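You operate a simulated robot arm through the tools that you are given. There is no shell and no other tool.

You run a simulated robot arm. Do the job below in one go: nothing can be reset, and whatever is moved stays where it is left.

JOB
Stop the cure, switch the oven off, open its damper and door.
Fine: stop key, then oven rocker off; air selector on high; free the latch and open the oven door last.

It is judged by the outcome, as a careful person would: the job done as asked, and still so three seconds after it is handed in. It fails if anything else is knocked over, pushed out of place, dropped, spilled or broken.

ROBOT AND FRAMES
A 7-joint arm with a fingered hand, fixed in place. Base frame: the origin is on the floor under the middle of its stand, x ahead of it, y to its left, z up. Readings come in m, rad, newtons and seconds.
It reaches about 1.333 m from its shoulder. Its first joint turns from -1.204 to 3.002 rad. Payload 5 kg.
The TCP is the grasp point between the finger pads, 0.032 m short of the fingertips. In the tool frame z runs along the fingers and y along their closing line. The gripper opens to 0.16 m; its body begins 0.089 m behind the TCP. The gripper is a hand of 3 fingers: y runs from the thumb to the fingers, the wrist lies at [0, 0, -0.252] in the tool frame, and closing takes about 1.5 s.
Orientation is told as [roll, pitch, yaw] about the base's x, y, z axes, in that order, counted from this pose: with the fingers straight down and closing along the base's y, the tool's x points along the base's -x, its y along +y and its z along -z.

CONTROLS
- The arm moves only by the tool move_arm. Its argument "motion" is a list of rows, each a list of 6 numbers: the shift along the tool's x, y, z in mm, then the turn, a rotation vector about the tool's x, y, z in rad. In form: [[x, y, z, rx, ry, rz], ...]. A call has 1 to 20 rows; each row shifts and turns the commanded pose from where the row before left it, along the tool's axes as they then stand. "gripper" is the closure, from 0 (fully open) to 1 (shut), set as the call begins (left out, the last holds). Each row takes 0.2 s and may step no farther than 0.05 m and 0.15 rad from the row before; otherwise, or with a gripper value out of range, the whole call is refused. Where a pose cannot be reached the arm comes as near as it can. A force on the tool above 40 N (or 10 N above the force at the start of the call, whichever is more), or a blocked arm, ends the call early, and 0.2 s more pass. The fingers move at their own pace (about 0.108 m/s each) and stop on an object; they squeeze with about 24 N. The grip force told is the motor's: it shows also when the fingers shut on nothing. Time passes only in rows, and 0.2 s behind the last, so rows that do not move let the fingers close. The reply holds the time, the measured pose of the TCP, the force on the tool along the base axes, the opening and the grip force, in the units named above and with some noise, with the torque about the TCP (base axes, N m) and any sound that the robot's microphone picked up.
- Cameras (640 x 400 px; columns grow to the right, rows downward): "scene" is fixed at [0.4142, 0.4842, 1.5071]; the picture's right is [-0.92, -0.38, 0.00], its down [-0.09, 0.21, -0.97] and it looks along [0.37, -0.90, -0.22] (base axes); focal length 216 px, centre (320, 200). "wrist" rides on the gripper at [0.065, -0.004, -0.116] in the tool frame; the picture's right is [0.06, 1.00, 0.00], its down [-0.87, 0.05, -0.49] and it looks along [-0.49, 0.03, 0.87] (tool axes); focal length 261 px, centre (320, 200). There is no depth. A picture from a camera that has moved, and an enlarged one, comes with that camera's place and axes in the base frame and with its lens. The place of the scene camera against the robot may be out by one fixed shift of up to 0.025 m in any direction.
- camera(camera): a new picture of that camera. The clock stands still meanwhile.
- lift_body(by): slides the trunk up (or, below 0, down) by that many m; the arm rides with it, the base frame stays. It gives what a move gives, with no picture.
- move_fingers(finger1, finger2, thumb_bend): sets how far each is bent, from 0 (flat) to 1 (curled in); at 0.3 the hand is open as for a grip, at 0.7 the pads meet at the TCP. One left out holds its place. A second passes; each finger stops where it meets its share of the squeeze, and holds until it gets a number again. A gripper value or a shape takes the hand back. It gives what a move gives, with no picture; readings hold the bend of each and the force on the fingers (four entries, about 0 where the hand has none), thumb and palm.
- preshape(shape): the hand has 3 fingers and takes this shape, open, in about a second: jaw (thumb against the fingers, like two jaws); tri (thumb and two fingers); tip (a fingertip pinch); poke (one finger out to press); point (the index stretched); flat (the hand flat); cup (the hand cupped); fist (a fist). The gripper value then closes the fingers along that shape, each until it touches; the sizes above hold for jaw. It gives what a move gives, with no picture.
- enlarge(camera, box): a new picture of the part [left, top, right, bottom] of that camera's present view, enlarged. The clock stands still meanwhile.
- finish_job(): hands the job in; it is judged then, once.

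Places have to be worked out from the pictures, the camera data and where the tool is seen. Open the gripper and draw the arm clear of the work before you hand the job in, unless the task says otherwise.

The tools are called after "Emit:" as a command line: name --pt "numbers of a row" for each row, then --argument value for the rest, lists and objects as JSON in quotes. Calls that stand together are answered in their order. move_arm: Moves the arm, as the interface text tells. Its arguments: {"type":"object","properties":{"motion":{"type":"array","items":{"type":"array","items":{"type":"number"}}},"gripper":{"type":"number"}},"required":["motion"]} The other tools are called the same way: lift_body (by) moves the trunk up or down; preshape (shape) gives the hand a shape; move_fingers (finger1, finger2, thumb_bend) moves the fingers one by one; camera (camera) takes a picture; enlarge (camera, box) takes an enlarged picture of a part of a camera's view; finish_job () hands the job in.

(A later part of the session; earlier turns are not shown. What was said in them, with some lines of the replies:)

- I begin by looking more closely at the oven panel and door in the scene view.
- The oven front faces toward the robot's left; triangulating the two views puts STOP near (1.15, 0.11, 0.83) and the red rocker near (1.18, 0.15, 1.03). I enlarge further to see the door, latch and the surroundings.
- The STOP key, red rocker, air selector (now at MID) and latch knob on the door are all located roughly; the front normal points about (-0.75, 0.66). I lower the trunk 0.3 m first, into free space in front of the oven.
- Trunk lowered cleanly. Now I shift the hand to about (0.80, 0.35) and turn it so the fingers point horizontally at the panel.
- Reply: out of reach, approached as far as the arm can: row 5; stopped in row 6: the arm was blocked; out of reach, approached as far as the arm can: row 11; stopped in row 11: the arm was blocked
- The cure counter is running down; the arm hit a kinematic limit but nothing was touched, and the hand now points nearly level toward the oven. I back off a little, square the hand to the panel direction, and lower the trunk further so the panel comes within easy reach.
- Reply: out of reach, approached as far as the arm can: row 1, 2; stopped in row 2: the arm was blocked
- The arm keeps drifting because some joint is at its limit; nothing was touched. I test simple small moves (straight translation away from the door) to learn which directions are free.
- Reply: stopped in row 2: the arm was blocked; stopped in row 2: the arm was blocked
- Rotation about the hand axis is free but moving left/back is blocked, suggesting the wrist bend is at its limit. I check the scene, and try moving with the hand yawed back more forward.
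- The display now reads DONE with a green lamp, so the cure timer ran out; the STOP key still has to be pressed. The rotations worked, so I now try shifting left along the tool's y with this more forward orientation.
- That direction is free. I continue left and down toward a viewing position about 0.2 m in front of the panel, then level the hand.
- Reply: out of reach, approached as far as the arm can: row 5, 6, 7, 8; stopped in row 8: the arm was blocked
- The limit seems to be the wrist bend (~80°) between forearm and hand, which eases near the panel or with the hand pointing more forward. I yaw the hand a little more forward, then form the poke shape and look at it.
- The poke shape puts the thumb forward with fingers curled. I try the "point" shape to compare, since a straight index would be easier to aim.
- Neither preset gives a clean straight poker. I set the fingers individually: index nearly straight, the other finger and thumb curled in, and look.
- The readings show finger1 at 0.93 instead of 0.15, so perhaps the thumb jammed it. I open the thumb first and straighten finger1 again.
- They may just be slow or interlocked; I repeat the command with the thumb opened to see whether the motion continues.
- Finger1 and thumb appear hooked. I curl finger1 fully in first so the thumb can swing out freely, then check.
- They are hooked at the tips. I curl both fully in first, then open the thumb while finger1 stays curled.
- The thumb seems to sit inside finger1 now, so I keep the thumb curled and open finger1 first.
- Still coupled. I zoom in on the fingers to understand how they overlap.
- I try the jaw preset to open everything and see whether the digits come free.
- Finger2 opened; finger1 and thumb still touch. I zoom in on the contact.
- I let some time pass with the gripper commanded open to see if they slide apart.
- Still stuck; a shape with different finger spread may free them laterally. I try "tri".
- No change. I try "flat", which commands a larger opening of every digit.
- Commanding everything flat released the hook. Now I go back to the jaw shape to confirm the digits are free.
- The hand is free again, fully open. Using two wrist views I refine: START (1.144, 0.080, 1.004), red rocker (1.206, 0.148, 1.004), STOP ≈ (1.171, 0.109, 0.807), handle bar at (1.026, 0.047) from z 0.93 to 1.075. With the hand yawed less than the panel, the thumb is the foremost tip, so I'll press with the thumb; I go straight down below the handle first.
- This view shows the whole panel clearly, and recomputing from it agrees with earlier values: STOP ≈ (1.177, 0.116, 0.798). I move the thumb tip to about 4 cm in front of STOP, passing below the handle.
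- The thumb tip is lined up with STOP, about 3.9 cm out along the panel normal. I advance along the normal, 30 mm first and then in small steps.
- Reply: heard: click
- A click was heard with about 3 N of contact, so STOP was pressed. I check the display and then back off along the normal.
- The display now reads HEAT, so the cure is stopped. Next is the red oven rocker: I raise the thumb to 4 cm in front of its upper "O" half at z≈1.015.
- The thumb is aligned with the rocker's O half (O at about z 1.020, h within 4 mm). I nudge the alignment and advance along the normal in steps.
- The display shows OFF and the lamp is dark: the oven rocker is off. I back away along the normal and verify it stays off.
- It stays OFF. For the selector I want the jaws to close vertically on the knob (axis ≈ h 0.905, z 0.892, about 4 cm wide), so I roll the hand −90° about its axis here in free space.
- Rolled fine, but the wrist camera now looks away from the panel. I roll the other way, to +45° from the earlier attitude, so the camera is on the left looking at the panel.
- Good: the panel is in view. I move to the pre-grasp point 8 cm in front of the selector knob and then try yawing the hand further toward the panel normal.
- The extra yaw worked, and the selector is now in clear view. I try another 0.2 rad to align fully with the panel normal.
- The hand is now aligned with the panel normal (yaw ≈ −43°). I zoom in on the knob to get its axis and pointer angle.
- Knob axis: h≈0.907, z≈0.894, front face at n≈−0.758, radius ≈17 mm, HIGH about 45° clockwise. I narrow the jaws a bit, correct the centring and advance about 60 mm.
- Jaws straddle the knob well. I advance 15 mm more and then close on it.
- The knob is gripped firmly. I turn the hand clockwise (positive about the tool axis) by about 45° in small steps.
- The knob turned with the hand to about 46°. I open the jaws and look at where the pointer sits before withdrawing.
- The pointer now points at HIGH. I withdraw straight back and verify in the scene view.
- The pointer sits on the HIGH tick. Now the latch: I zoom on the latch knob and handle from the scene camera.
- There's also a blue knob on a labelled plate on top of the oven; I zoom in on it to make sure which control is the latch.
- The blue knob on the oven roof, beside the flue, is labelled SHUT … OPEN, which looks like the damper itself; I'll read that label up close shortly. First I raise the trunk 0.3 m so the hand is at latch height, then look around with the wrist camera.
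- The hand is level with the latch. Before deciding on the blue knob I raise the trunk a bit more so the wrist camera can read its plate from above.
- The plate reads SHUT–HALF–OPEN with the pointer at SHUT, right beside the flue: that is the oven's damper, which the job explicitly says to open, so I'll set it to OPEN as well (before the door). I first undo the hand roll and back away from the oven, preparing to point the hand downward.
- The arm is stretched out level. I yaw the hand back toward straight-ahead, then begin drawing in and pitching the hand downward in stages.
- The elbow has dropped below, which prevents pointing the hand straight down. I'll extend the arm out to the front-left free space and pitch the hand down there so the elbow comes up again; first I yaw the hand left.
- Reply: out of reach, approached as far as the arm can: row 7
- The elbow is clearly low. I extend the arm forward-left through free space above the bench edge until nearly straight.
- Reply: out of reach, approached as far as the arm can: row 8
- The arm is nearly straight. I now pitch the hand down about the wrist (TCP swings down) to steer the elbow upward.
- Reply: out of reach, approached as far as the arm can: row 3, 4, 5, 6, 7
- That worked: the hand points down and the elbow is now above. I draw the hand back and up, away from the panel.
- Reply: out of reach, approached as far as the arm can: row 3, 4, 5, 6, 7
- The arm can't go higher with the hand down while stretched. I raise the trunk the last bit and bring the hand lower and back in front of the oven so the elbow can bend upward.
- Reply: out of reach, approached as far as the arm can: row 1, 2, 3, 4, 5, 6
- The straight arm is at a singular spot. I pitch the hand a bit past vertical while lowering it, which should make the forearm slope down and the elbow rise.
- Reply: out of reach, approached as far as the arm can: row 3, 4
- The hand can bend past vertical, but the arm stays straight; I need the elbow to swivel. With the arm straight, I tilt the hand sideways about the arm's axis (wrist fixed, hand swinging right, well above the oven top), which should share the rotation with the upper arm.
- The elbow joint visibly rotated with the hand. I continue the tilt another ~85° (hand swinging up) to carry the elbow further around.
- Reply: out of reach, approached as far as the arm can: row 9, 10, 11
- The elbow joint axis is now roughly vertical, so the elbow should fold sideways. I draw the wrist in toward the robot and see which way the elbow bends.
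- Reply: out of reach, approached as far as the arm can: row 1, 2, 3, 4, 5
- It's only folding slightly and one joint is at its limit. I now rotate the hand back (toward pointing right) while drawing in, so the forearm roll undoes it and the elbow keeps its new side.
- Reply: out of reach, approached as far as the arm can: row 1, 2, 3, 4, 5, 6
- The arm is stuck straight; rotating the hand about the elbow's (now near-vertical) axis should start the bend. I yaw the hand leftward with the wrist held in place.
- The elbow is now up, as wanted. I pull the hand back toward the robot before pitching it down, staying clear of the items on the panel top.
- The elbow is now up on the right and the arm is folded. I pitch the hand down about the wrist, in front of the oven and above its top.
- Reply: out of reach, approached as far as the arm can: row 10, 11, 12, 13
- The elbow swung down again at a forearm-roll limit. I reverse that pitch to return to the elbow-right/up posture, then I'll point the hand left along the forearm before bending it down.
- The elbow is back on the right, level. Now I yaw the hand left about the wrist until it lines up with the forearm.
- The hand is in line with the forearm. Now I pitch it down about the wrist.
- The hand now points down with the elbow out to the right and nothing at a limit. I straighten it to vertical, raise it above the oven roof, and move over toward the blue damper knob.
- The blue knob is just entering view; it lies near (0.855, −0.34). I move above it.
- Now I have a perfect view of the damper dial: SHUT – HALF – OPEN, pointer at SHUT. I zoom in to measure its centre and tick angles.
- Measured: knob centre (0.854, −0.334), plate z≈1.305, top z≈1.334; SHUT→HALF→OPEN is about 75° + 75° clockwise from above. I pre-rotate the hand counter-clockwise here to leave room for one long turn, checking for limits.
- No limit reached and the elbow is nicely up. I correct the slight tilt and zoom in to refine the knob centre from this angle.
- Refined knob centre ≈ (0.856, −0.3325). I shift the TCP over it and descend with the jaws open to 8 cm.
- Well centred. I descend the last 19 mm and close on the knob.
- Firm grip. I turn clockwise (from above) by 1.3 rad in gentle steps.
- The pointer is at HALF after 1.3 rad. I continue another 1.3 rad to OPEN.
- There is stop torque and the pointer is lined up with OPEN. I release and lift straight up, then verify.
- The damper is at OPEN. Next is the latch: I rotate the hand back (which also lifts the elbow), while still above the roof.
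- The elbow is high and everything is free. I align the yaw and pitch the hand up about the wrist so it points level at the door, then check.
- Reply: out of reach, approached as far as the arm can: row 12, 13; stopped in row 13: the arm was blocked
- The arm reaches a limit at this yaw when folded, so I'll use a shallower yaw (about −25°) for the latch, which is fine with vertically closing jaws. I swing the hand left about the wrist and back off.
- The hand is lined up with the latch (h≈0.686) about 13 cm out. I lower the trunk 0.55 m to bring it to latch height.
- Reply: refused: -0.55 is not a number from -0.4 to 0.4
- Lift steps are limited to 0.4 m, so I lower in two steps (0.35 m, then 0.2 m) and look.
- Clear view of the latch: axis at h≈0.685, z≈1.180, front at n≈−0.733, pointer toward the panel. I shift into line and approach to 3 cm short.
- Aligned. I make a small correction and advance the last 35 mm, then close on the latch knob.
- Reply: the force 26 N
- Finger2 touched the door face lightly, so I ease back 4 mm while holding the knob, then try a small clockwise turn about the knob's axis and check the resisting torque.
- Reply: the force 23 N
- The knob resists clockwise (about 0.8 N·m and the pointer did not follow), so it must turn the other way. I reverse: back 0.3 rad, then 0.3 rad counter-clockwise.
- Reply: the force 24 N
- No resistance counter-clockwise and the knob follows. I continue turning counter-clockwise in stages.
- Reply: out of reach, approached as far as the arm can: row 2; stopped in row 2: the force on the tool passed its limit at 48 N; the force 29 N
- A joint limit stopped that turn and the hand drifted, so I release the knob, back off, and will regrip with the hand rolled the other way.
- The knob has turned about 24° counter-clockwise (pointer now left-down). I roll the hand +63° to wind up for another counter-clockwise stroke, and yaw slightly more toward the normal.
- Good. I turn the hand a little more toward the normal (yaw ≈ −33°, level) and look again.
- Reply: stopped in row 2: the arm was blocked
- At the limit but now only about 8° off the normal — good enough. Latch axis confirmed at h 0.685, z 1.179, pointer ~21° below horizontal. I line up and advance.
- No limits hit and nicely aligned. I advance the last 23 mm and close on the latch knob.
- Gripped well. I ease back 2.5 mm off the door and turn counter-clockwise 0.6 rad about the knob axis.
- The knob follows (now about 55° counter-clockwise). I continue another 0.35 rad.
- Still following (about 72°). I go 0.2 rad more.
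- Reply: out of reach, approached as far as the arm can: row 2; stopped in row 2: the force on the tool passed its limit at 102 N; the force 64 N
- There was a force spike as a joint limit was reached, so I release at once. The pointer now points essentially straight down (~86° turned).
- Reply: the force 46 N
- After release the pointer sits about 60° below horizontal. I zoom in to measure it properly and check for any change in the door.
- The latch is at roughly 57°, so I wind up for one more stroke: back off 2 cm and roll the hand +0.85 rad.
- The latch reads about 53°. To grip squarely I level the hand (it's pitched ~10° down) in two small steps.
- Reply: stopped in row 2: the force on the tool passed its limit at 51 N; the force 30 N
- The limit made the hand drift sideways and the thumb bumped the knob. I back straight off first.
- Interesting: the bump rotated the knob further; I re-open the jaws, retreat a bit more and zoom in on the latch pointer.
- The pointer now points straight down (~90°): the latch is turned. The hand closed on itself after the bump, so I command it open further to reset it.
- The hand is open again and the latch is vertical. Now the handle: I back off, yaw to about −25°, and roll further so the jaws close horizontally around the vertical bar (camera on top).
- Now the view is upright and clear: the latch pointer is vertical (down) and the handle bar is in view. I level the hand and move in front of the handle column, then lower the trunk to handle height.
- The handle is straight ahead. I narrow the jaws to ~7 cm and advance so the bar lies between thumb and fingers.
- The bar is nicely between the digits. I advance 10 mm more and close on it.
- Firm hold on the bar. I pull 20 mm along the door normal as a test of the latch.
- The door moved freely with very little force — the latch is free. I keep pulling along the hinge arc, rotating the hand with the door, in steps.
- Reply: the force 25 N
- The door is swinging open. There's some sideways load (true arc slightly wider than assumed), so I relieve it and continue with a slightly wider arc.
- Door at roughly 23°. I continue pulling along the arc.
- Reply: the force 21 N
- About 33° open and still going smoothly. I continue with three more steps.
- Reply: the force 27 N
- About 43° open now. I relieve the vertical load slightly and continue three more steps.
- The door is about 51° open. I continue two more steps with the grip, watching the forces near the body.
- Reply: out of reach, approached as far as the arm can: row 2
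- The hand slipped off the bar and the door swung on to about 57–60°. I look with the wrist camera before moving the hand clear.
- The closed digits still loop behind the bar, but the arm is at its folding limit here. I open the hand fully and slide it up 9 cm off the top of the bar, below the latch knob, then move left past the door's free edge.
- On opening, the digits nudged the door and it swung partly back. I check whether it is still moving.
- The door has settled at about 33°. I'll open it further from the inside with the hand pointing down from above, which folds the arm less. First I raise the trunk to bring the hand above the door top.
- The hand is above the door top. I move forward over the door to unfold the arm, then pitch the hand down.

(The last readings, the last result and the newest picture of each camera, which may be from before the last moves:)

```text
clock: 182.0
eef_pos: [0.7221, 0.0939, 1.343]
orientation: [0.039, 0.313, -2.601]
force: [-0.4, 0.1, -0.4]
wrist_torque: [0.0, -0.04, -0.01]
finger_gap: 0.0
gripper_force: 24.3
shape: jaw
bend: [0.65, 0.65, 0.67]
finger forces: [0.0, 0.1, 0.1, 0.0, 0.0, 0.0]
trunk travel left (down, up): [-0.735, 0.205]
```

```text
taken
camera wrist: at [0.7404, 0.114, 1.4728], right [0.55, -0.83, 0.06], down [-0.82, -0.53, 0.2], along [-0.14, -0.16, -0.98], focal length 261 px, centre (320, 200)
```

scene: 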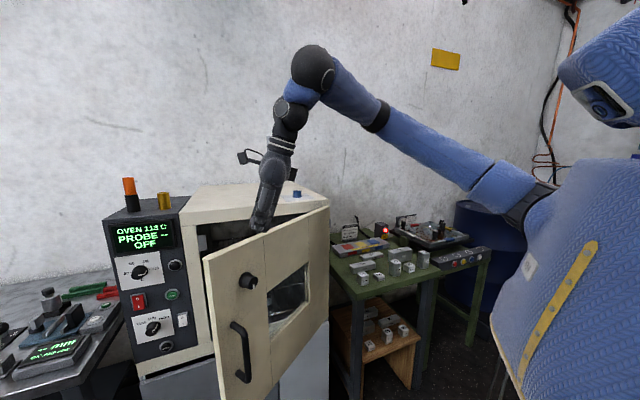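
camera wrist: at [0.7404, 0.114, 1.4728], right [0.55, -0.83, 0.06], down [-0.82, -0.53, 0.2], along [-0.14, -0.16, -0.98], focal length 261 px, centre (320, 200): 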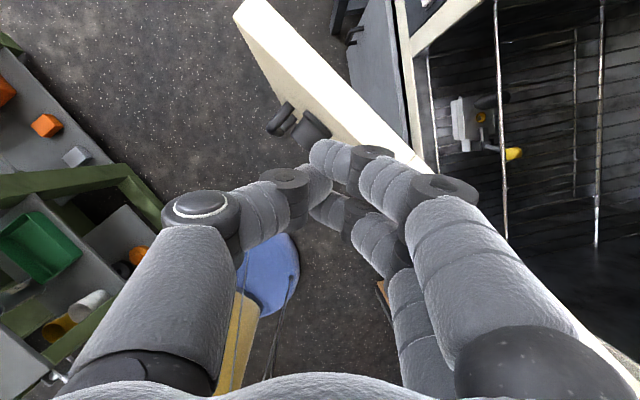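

Working well: elbow up, hand nearly vertical above the door. I finish pitching to vertical, lift slightly, and cross over the door's top to its inner side.

Emit:
move_arm --pt "-35.3 0 -2.5 0 -0.14 0" --pt "-35.3 0 -2.5 0 -0.14 0" --pt "-8 0 0 0 -0.033 0" --pt "0 0 -35 0 0 0" --pt "38 24 0 0 0 0" --pt "38 24 0 0 0 0" --pt "38 24 0 0 0 0" --pt "38 24 0 0 0 0" --pt "38 24 0 0 0 0"

Emit:
camera --camera "wrist"

Emit:
camera --camera "scene"

```text
clock: 184.0
eef_pos: [0.8816, 0.0482, 1.3699]
orientation: [0.043, -0.001, -2.616]
force: [0.5, -0.3, 0.2]
wrist_torque: [-0.02, 0.02, 0.0]
finger_gap: 0.0002
gripper_force: 23.7
shape: jaw
bend: [0.65, 0.65, 0.67]
finger forces: [0.1, 0.1, 0.0, 0.0, 0.0, 0.1]
trunk travel left (down, up): [-0.735, 0.205]
```

```text
taken
camera wrist: at [0.9332, 0.0877, 1.4851], right [0.56, -0.83, 0.04], down [-0.73, -0.47, 0.49], along [-0.39, -0.3, -0.87], focal length 261 px, centre (320, 200)
```

wrist: 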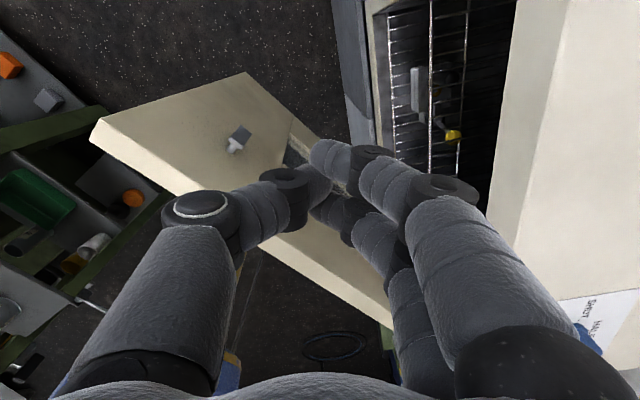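

```text
taken
```

scene: 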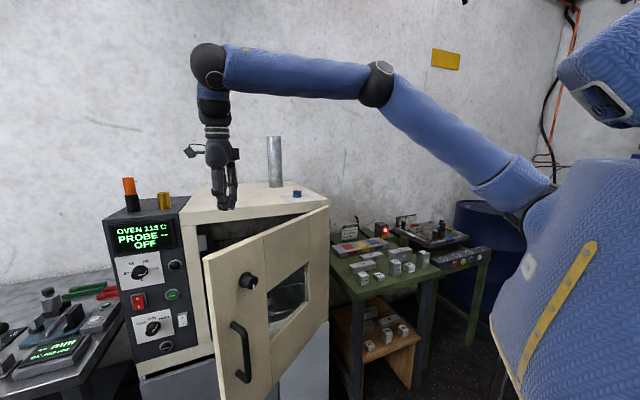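

The hand hangs over the inner side of the door, about 7 cm from its inner face. I lower the closed fingers behind the door (palm staying above its top edge).

Emit:
move_arm --pt "0 0 36 0 0 0" --pt "0 0 36 0 0 0" --pt "0 0 36 0 0 0" --pt "0 0 36 0 0 0" --pt "0 0 36 0 0 0"

Emit:
camera --camera "wrist"

Emit:
camera --camera "scene"

```text
clock: 185.2
eef_pos: [0.8857, 0.0391, 1.1886]
orientation: [0.038, -0.001, -2.617]
force: [0.5, 0.4, 0.3]
wrist_torque: [0.01, 0.0, 0.03]
finger_gap: 0.0
gripper_force: 23.3
shape: jaw
bend: [0.65, 0.65, 0.67]
finger forces: [0.0, 0.0, 0.1, 0.1, 0.1, 0.0]
trunk travel left (down, up): [-0.735, 0.205]
```

```text
taken
camera wrist: at [0.9371, 0.0791, 1.3041], right [0.55, -0.83, 0.04], down [-0.73, -0.47, 0.49], along [-0.39, -0.3, -0.87], focal length 261 px, centre (320, 200)
```

wrist: 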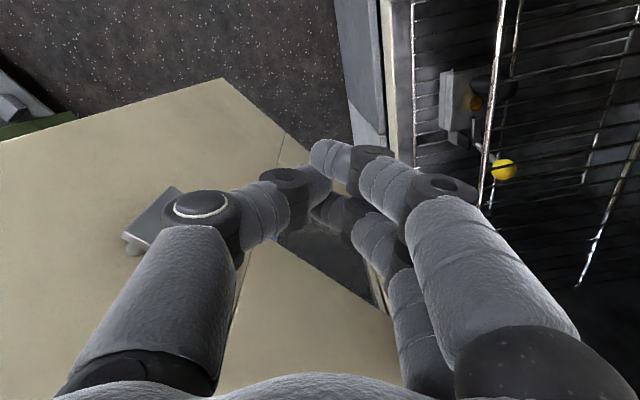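

```text
taken
```

scene: 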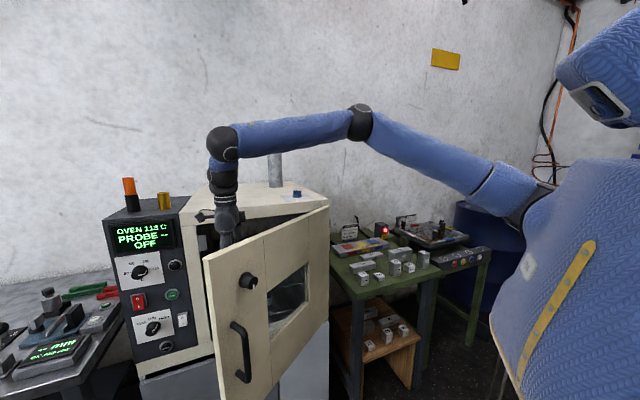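

The fingers are behind the door, above its window, beside the inner latch box. I now sweep them along the hinge arc toward the robot to push the door further open.

Emit:
move_arm --pt "-11.9 -14.4 0 0 0 0" --pt "-12.5 -13.9 0 0 0 0" --pt "-13.1 -13.3 0 0 0 0" --pt "-13.6 -12.8 0 0 0 0" --pt "-14.2 -12.2 0 0 0 0" --pt "-14.7 -11.6 0 0 0 0" --pt "-15.1 -11.0 0 0 0 0" --pt "-15.6 -10.3 0 0 0 0"

Emit:
camera --camera "scene"

Emit:
camera --camera "wrist"

```text
clock: 187.0
eef_pos: [0.7388, 0.0712, 1.1866]
orientation: [0.038, 0.004, -2.614]
force: [0.0, 0.2, -0.1]
wrist_torque: [0.0, -0.02, 0.01]
finger_gap: 0.0
gripper_force: 24.0
shape: jaw
bend: [0.65, 0.65, 0.67]
finger forces: [0.0, 0.0, 0.1, 0.0, 0.1, 0.0]
trunk travel left (down, up): [-0.735, 0.205]
```

```text
taken
```

scene: 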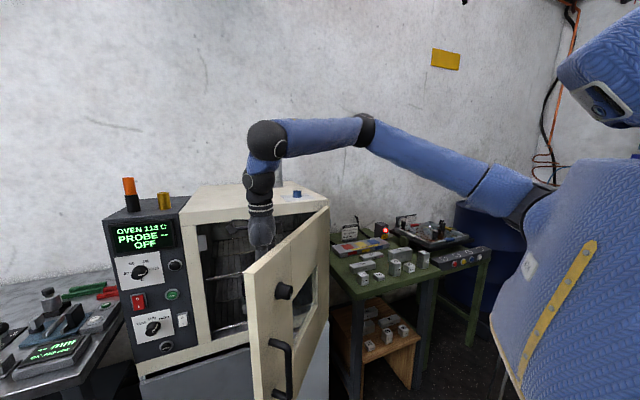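

```text
taken
camera wrist: at [0.7908, 0.1096, 1.3017], right [0.55, -0.83, 0.04], down [-0.73, -0.47, 0.49], along [-0.39, -0.3, -0.87], focal length 261 px, centre (320, 200)
```

wrist: 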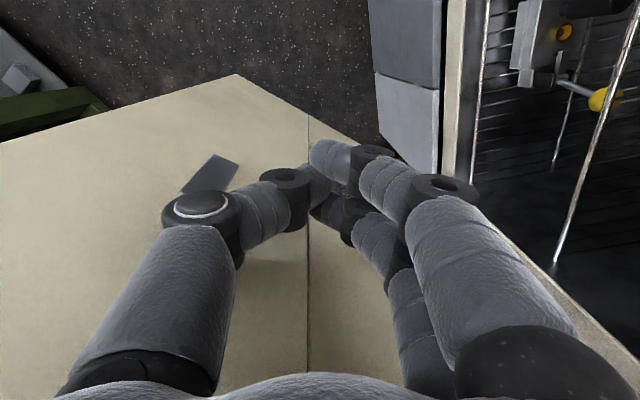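

The door follows gently (about 45° now). I keep sweeping along the arc.

Emit:
move_arm --pt "-16.0 -9.6 0 0 0 0" --pt "-16.4 -8.9 0 0 0 0" --pt "-16.8 -8.3 0 0 0 0" --pt "-17.1 -7.6 0 0 0 0" --pt "-17.4 -6.8 0 0 0 0" --pt "-17.7 -6.1 0 0 0 0" --pt "-17.9 -5.4 0 0 0 0" --pt "-18.1 -4.6 0 0 0 0"

Emit:
camera --camera "scene"

Emit:
camera --camera "wrist"

```text
clock: 188.8
eef_pos: [0.5915, 0.0505, 1.1834]
orientation: [0.038, 0.002, -2.612]
force: [0.2, 0.0, 0.2]
wrist_torque: [0.0, -0.04, 0.02]
finger_gap: 0.0
gripper_force: 24.6
shape: jaw
bend: [0.65, 0.65, 0.67]
finger forces: [0.0, 0.0, 0.0, 0.0, 0.0, 0.0]
trunk travel left (down, up): [-0.735, 0.205]
```

```text
taken
```

scene: 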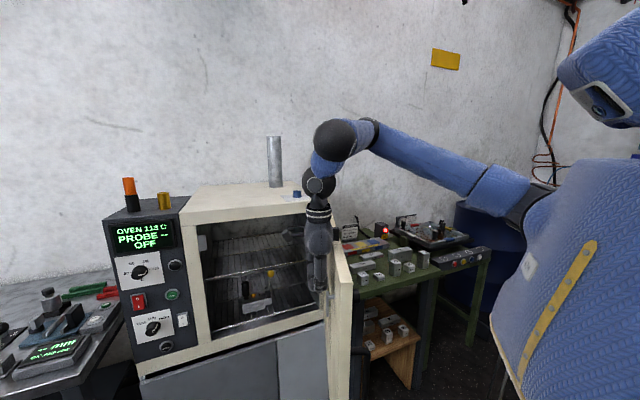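

```text
taken
camera wrist: at [0.6431, 0.09, 1.2988], right [0.55, -0.83, 0.04], down [-0.73, -0.47, 0.49], along [-0.39, -0.3, -0.87], focal length 261 px, centre (320, 200)
```

wrist: 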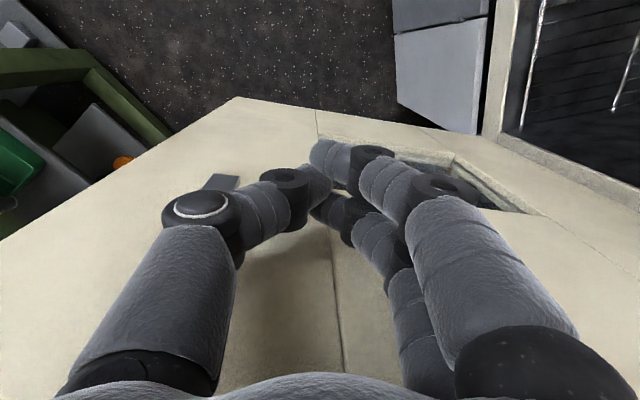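

The door is about 65° open. I continue a bit further, to roughly 80°.

Emit:
move_arm --pt "-18.3 -3.8 0 0 0 0" --pt "-18.4 -3.1 0 0 0 0" --pt "-18.6 -2.3 0 0 0 0" --pt "-18.6 -1.5 0 0 0 0" --pt "-18.6 -0.7 0 0 0 0"

Emit:
camera --camera "scene"

Emit:
camera --camera "wrist"

```text
clock: 190.0
eef_pos: [0.5047, 0.0135, 1.1817]
orientation: [0.038, 0.001, -2.614]
force: [-0.4, 0.4, -0.3]
wrist_torque: [-0.01, 0.03, 0.0]
finger_gap: 0.0001
gripper_force: 23.8
shape: jaw
bend: [0.65, 0.65, 0.67]
finger forces: [0.0, 0.0, 0.0, 0.0, 0.0, 0.0]
trunk travel left (down, up): [-0.735, 0.205]
```

```text
taken
```

scene: 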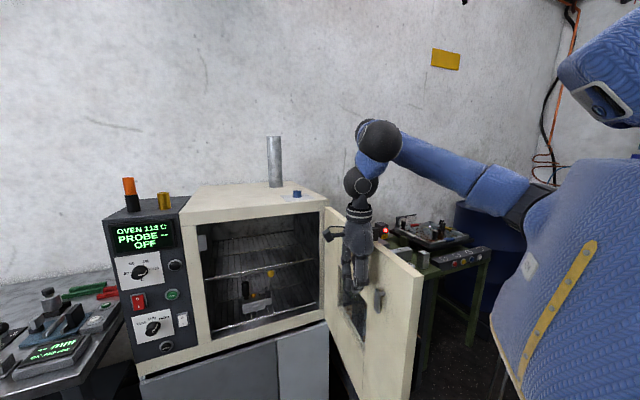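

```text
taken
camera wrist: at [0.5569, 0.053, 1.298], right [0.56, -0.83, 0.04], down [-0.73, -0.47, 0.49], along [-0.39, -0.3, -0.87], focal length 261 px, centre (320, 200)
```

wrist: 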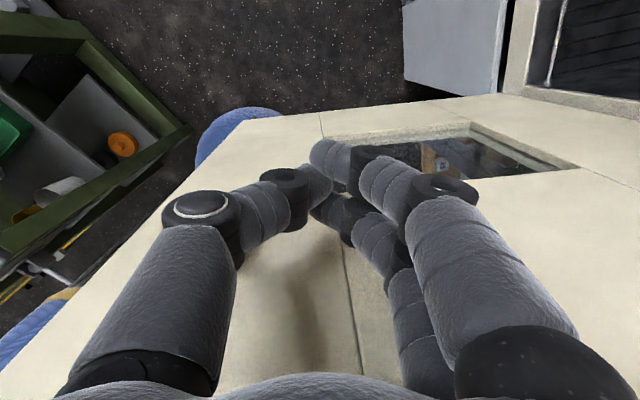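

The door is now about 77° open. I raise the trunk to lift the fingers straight out above the door and then check that the door stays put.

Emit:
lift_body --by 0.2

Emit:
camera --camera "scene"

Emit:
camera --camera "wrist"

```text
clock: 192.1
eef_pos: [0.506, 0.0146, 1.3816]
orientation: [0.039, -0.001, -2.614]
force: [-0.4, 0.5, -0.1]
wrist_torque: [0.0, -0.03, 0.0]
finger_gap: 0.0
gripper_force: 24.1
shape: jaw
bend: [0.65, 0.65, 0.67]
finger forces: [0.0, 0.1, 0.1, 0.1, 0.0, 0.1]
trunk travel left (down, up): [-0.935, 0.005]
```

```text
taken
```

scene: 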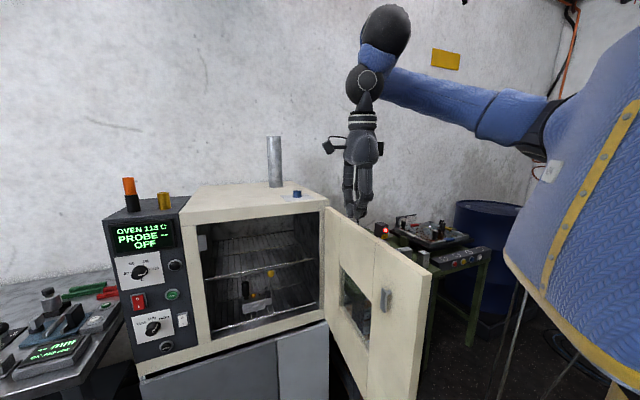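

```text
taken
camera wrist: at [0.5579, 0.0534, 1.4975], right [0.55, -0.83, 0.04], down [-0.73, -0.47, 0.49], along [-0.39, -0.3, -0.87], focal length 261 px, centre (320, 200)
```

wrist: 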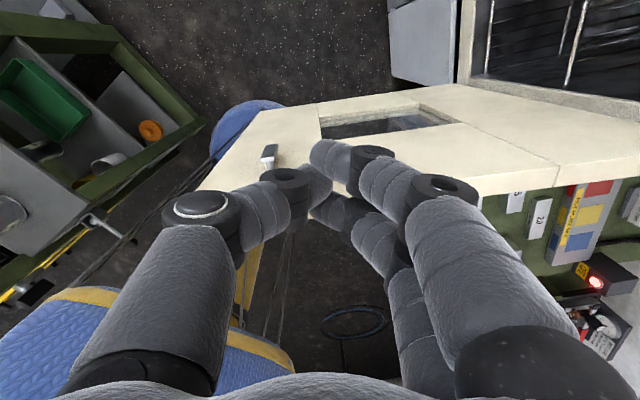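

The door stays wide open. I move the hand away to the left and up, clear of the oven and door, then open the gripper.

Emit:
move_arm --pt "28 -28 -10 0 0 0" --pt "31 -30 -8 0 0 0" --pt "31 -30 -8 0 0 0" --pt "31 -30 -8 0 0 0" --pt "31 -30 -8 0 0 0" --pt "31 -30 -5 0 0 0" --pt "31 -30 0 0 0 0"

Emit:
move_arm --pt "0 0 0 0 0 0" --pt "0 0 0 0 0 0" --pt "0 0 0 0 0 0" --pt "0 0 0 0 0 0" --pt "0 0 0 0 0 0" --pt "0 0 0 0 0 0" --gripper 0

Emit:
camera --camera "scene"

Emit:
enlarge --camera "scene" --box '[95, 200, 215, 360]'

Emit:
enlarge --camera "scene" --box '[270, 170, 440, 400]'

```text
clock: 193.7
eef_pos: [0.5856, 0.3055, 1.4194]
orientation: [0.039, 0.002, -2.617]
force: [0.4, 0.2, 0.1]
wrist_torque: [-0.04, 0.04, -0.01]
finger_gap: 0.0
gripper_force: 24.1
shape: jaw
bend: [0.65, 0.65, 0.67]
finger forces: [0.1, 0.0, 0.0, 0.0, 0.1, 0.1]
trunk travel left (down, up): [-0.935, 0.005]
```

```text
clock: 195.1
eef_pos: [0.5856, 0.3021, 1.4204]
orientation: [0.039, 0.0, -2.615]
force: [0.6, 0.1, 0.7]
wrist_torque: [0.01, 0.0, 0.0]
finger_gap: 0.1599
gripper_force: 0.0
shape: jaw
bend: [0.3, 0.3, 0.3]
finger forces: [0.0, 0.0, 0.0, 0.1, 0.0, 0.0]
trunk travel left (down, up): [-0.935, 0.005]
```

```text
taken
```

scene: 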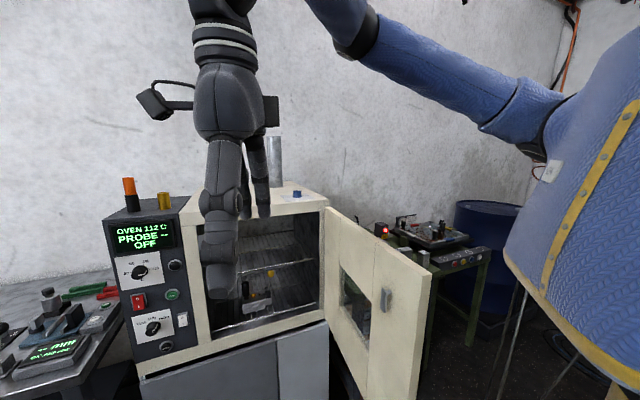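

```text
2.50 times, centred on (155, 280) of scene
camera zoom: at [0.4142, 0.4842, 1.5071], right [-0.92, -0.38, 0.0], down [-0.09, 0.21, -0.97], along [0.37, -0.9, -0.22], focal length 540 px, centre (732, 0)
```

zoom: 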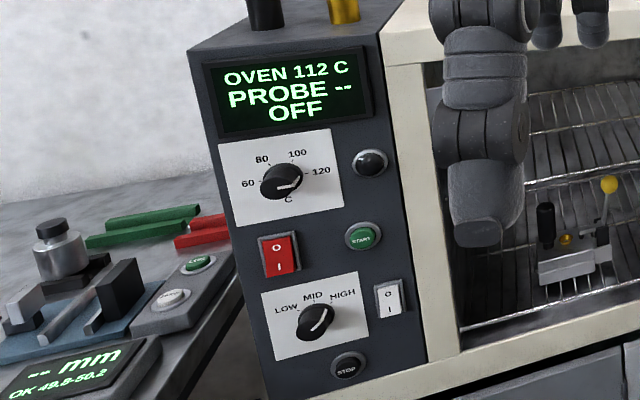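

```text
1.74 times, centred on (355, 285) of scene
camera zoom: at [0.4142, 0.4842, 1.5071], right [-0.92, -0.38, 0.0], down [-0.09, 0.21, -0.97], along [0.37, -0.9, -0.22], focal length 376 px, centre (259, 52)
```

zoom: 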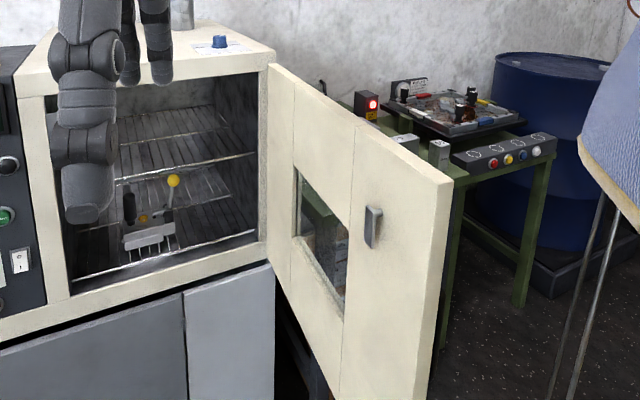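

Display OFF, selector on HIGH, rocker off, damper open, and the door is standing wide open and still. I take one last look at the damper pointer before handing in.

Emit:
enlarge --camera "scene" --box '[275, 180, 325, 212]'

Emit:
move_arm --pt "0 0 0 0 0 0" --pt "0 0 0 0 0 0" --pt "0 0 0 0 0 0"

Emit:
camera --camera "scene"

```text
12.50 times, centred on (300, 196) of scene
camera zoom: at [0.4142, 0.4842, 1.5071], right [-0.92, -0.38, 0.0], down [-0.09, 0.21, -0.97], along [0.37, -0.9, -0.22], focal length 2702 px, centre (570, 250)
```

zoom: 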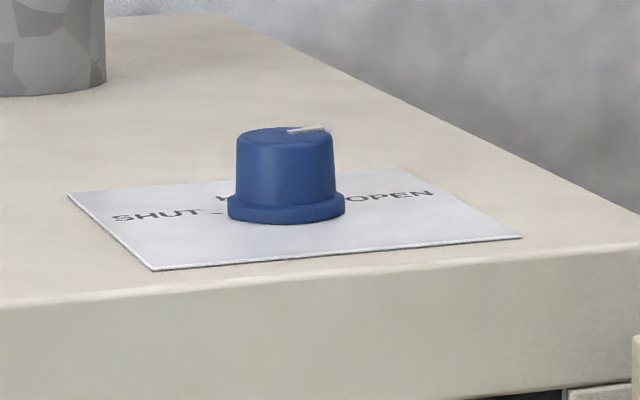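

```text
clock: 195.9
eef_pos: [0.5864, 0.3019, 1.4208]
orientation: [0.038, 0.0, -2.616]
force: [0.7, 0.8, 0.5]
wrist_torque: [-0.01, -0.02, -0.02]
finger_gap: 0.1598
gripper_force: 0.0
shape: jaw
bend: [0.3, 0.3, 0.3]
finger forces: [0.0, 0.0, 0.0, 0.0, 0.0, 0.0]
trunk travel left (down, up): [-0.935, 0.005]
```

```text
taken
```

scene: 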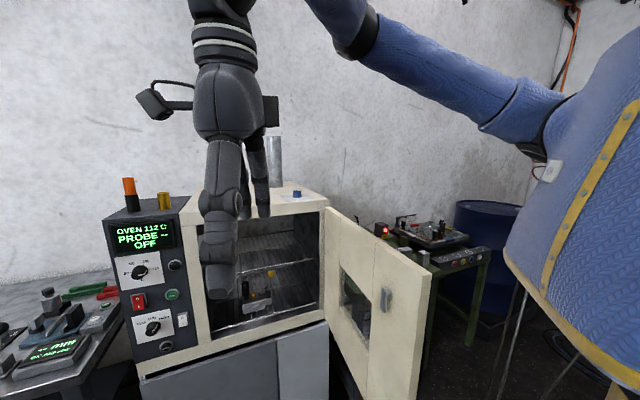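

Everything is in its final state: cure stopped, oven OFF, selector HIGH, damper OPEN, latch free, door wide open and motionless, hand open and clear. I hand the job in.

Emit:
finish_job

```text
The job is handed in.
```

I've handed the job in. The oven is off, and its door stands open at roughly 80° and wasn't moving at the last check.

- **Cure:** The timer ran out and showed DONE before I could reach the STOP key. I pressed it anyway; it clicked and the display went from DONE to HEAT.
- **Oven:** The red rocker is off. The display reads OFF and the lamp is dark.
- **Air:** The panel selector points at HIGH.
- **Damper:** A separate blue knob on the oven roof was set to SHUT. The detailed steps didn't mention it, but you asked for the damper to be opened, so I turned it to OPEN before touching the door.
- **Latch:** It only turned counter-clockwise; its pointer went from sideways to straight down. I hit joint limits while turning it, with a brief force spike of about 100 N. The last part of the turn came from the thumb bumping the knob. I saw no damage.
- **Door:** I opened it last. It slipped out of my grip and swung partly shut once, so I finished pushing it open from the inside.

I didn't see anything knocked over or out of place. The gripper is open and the arm is clear of the oven.
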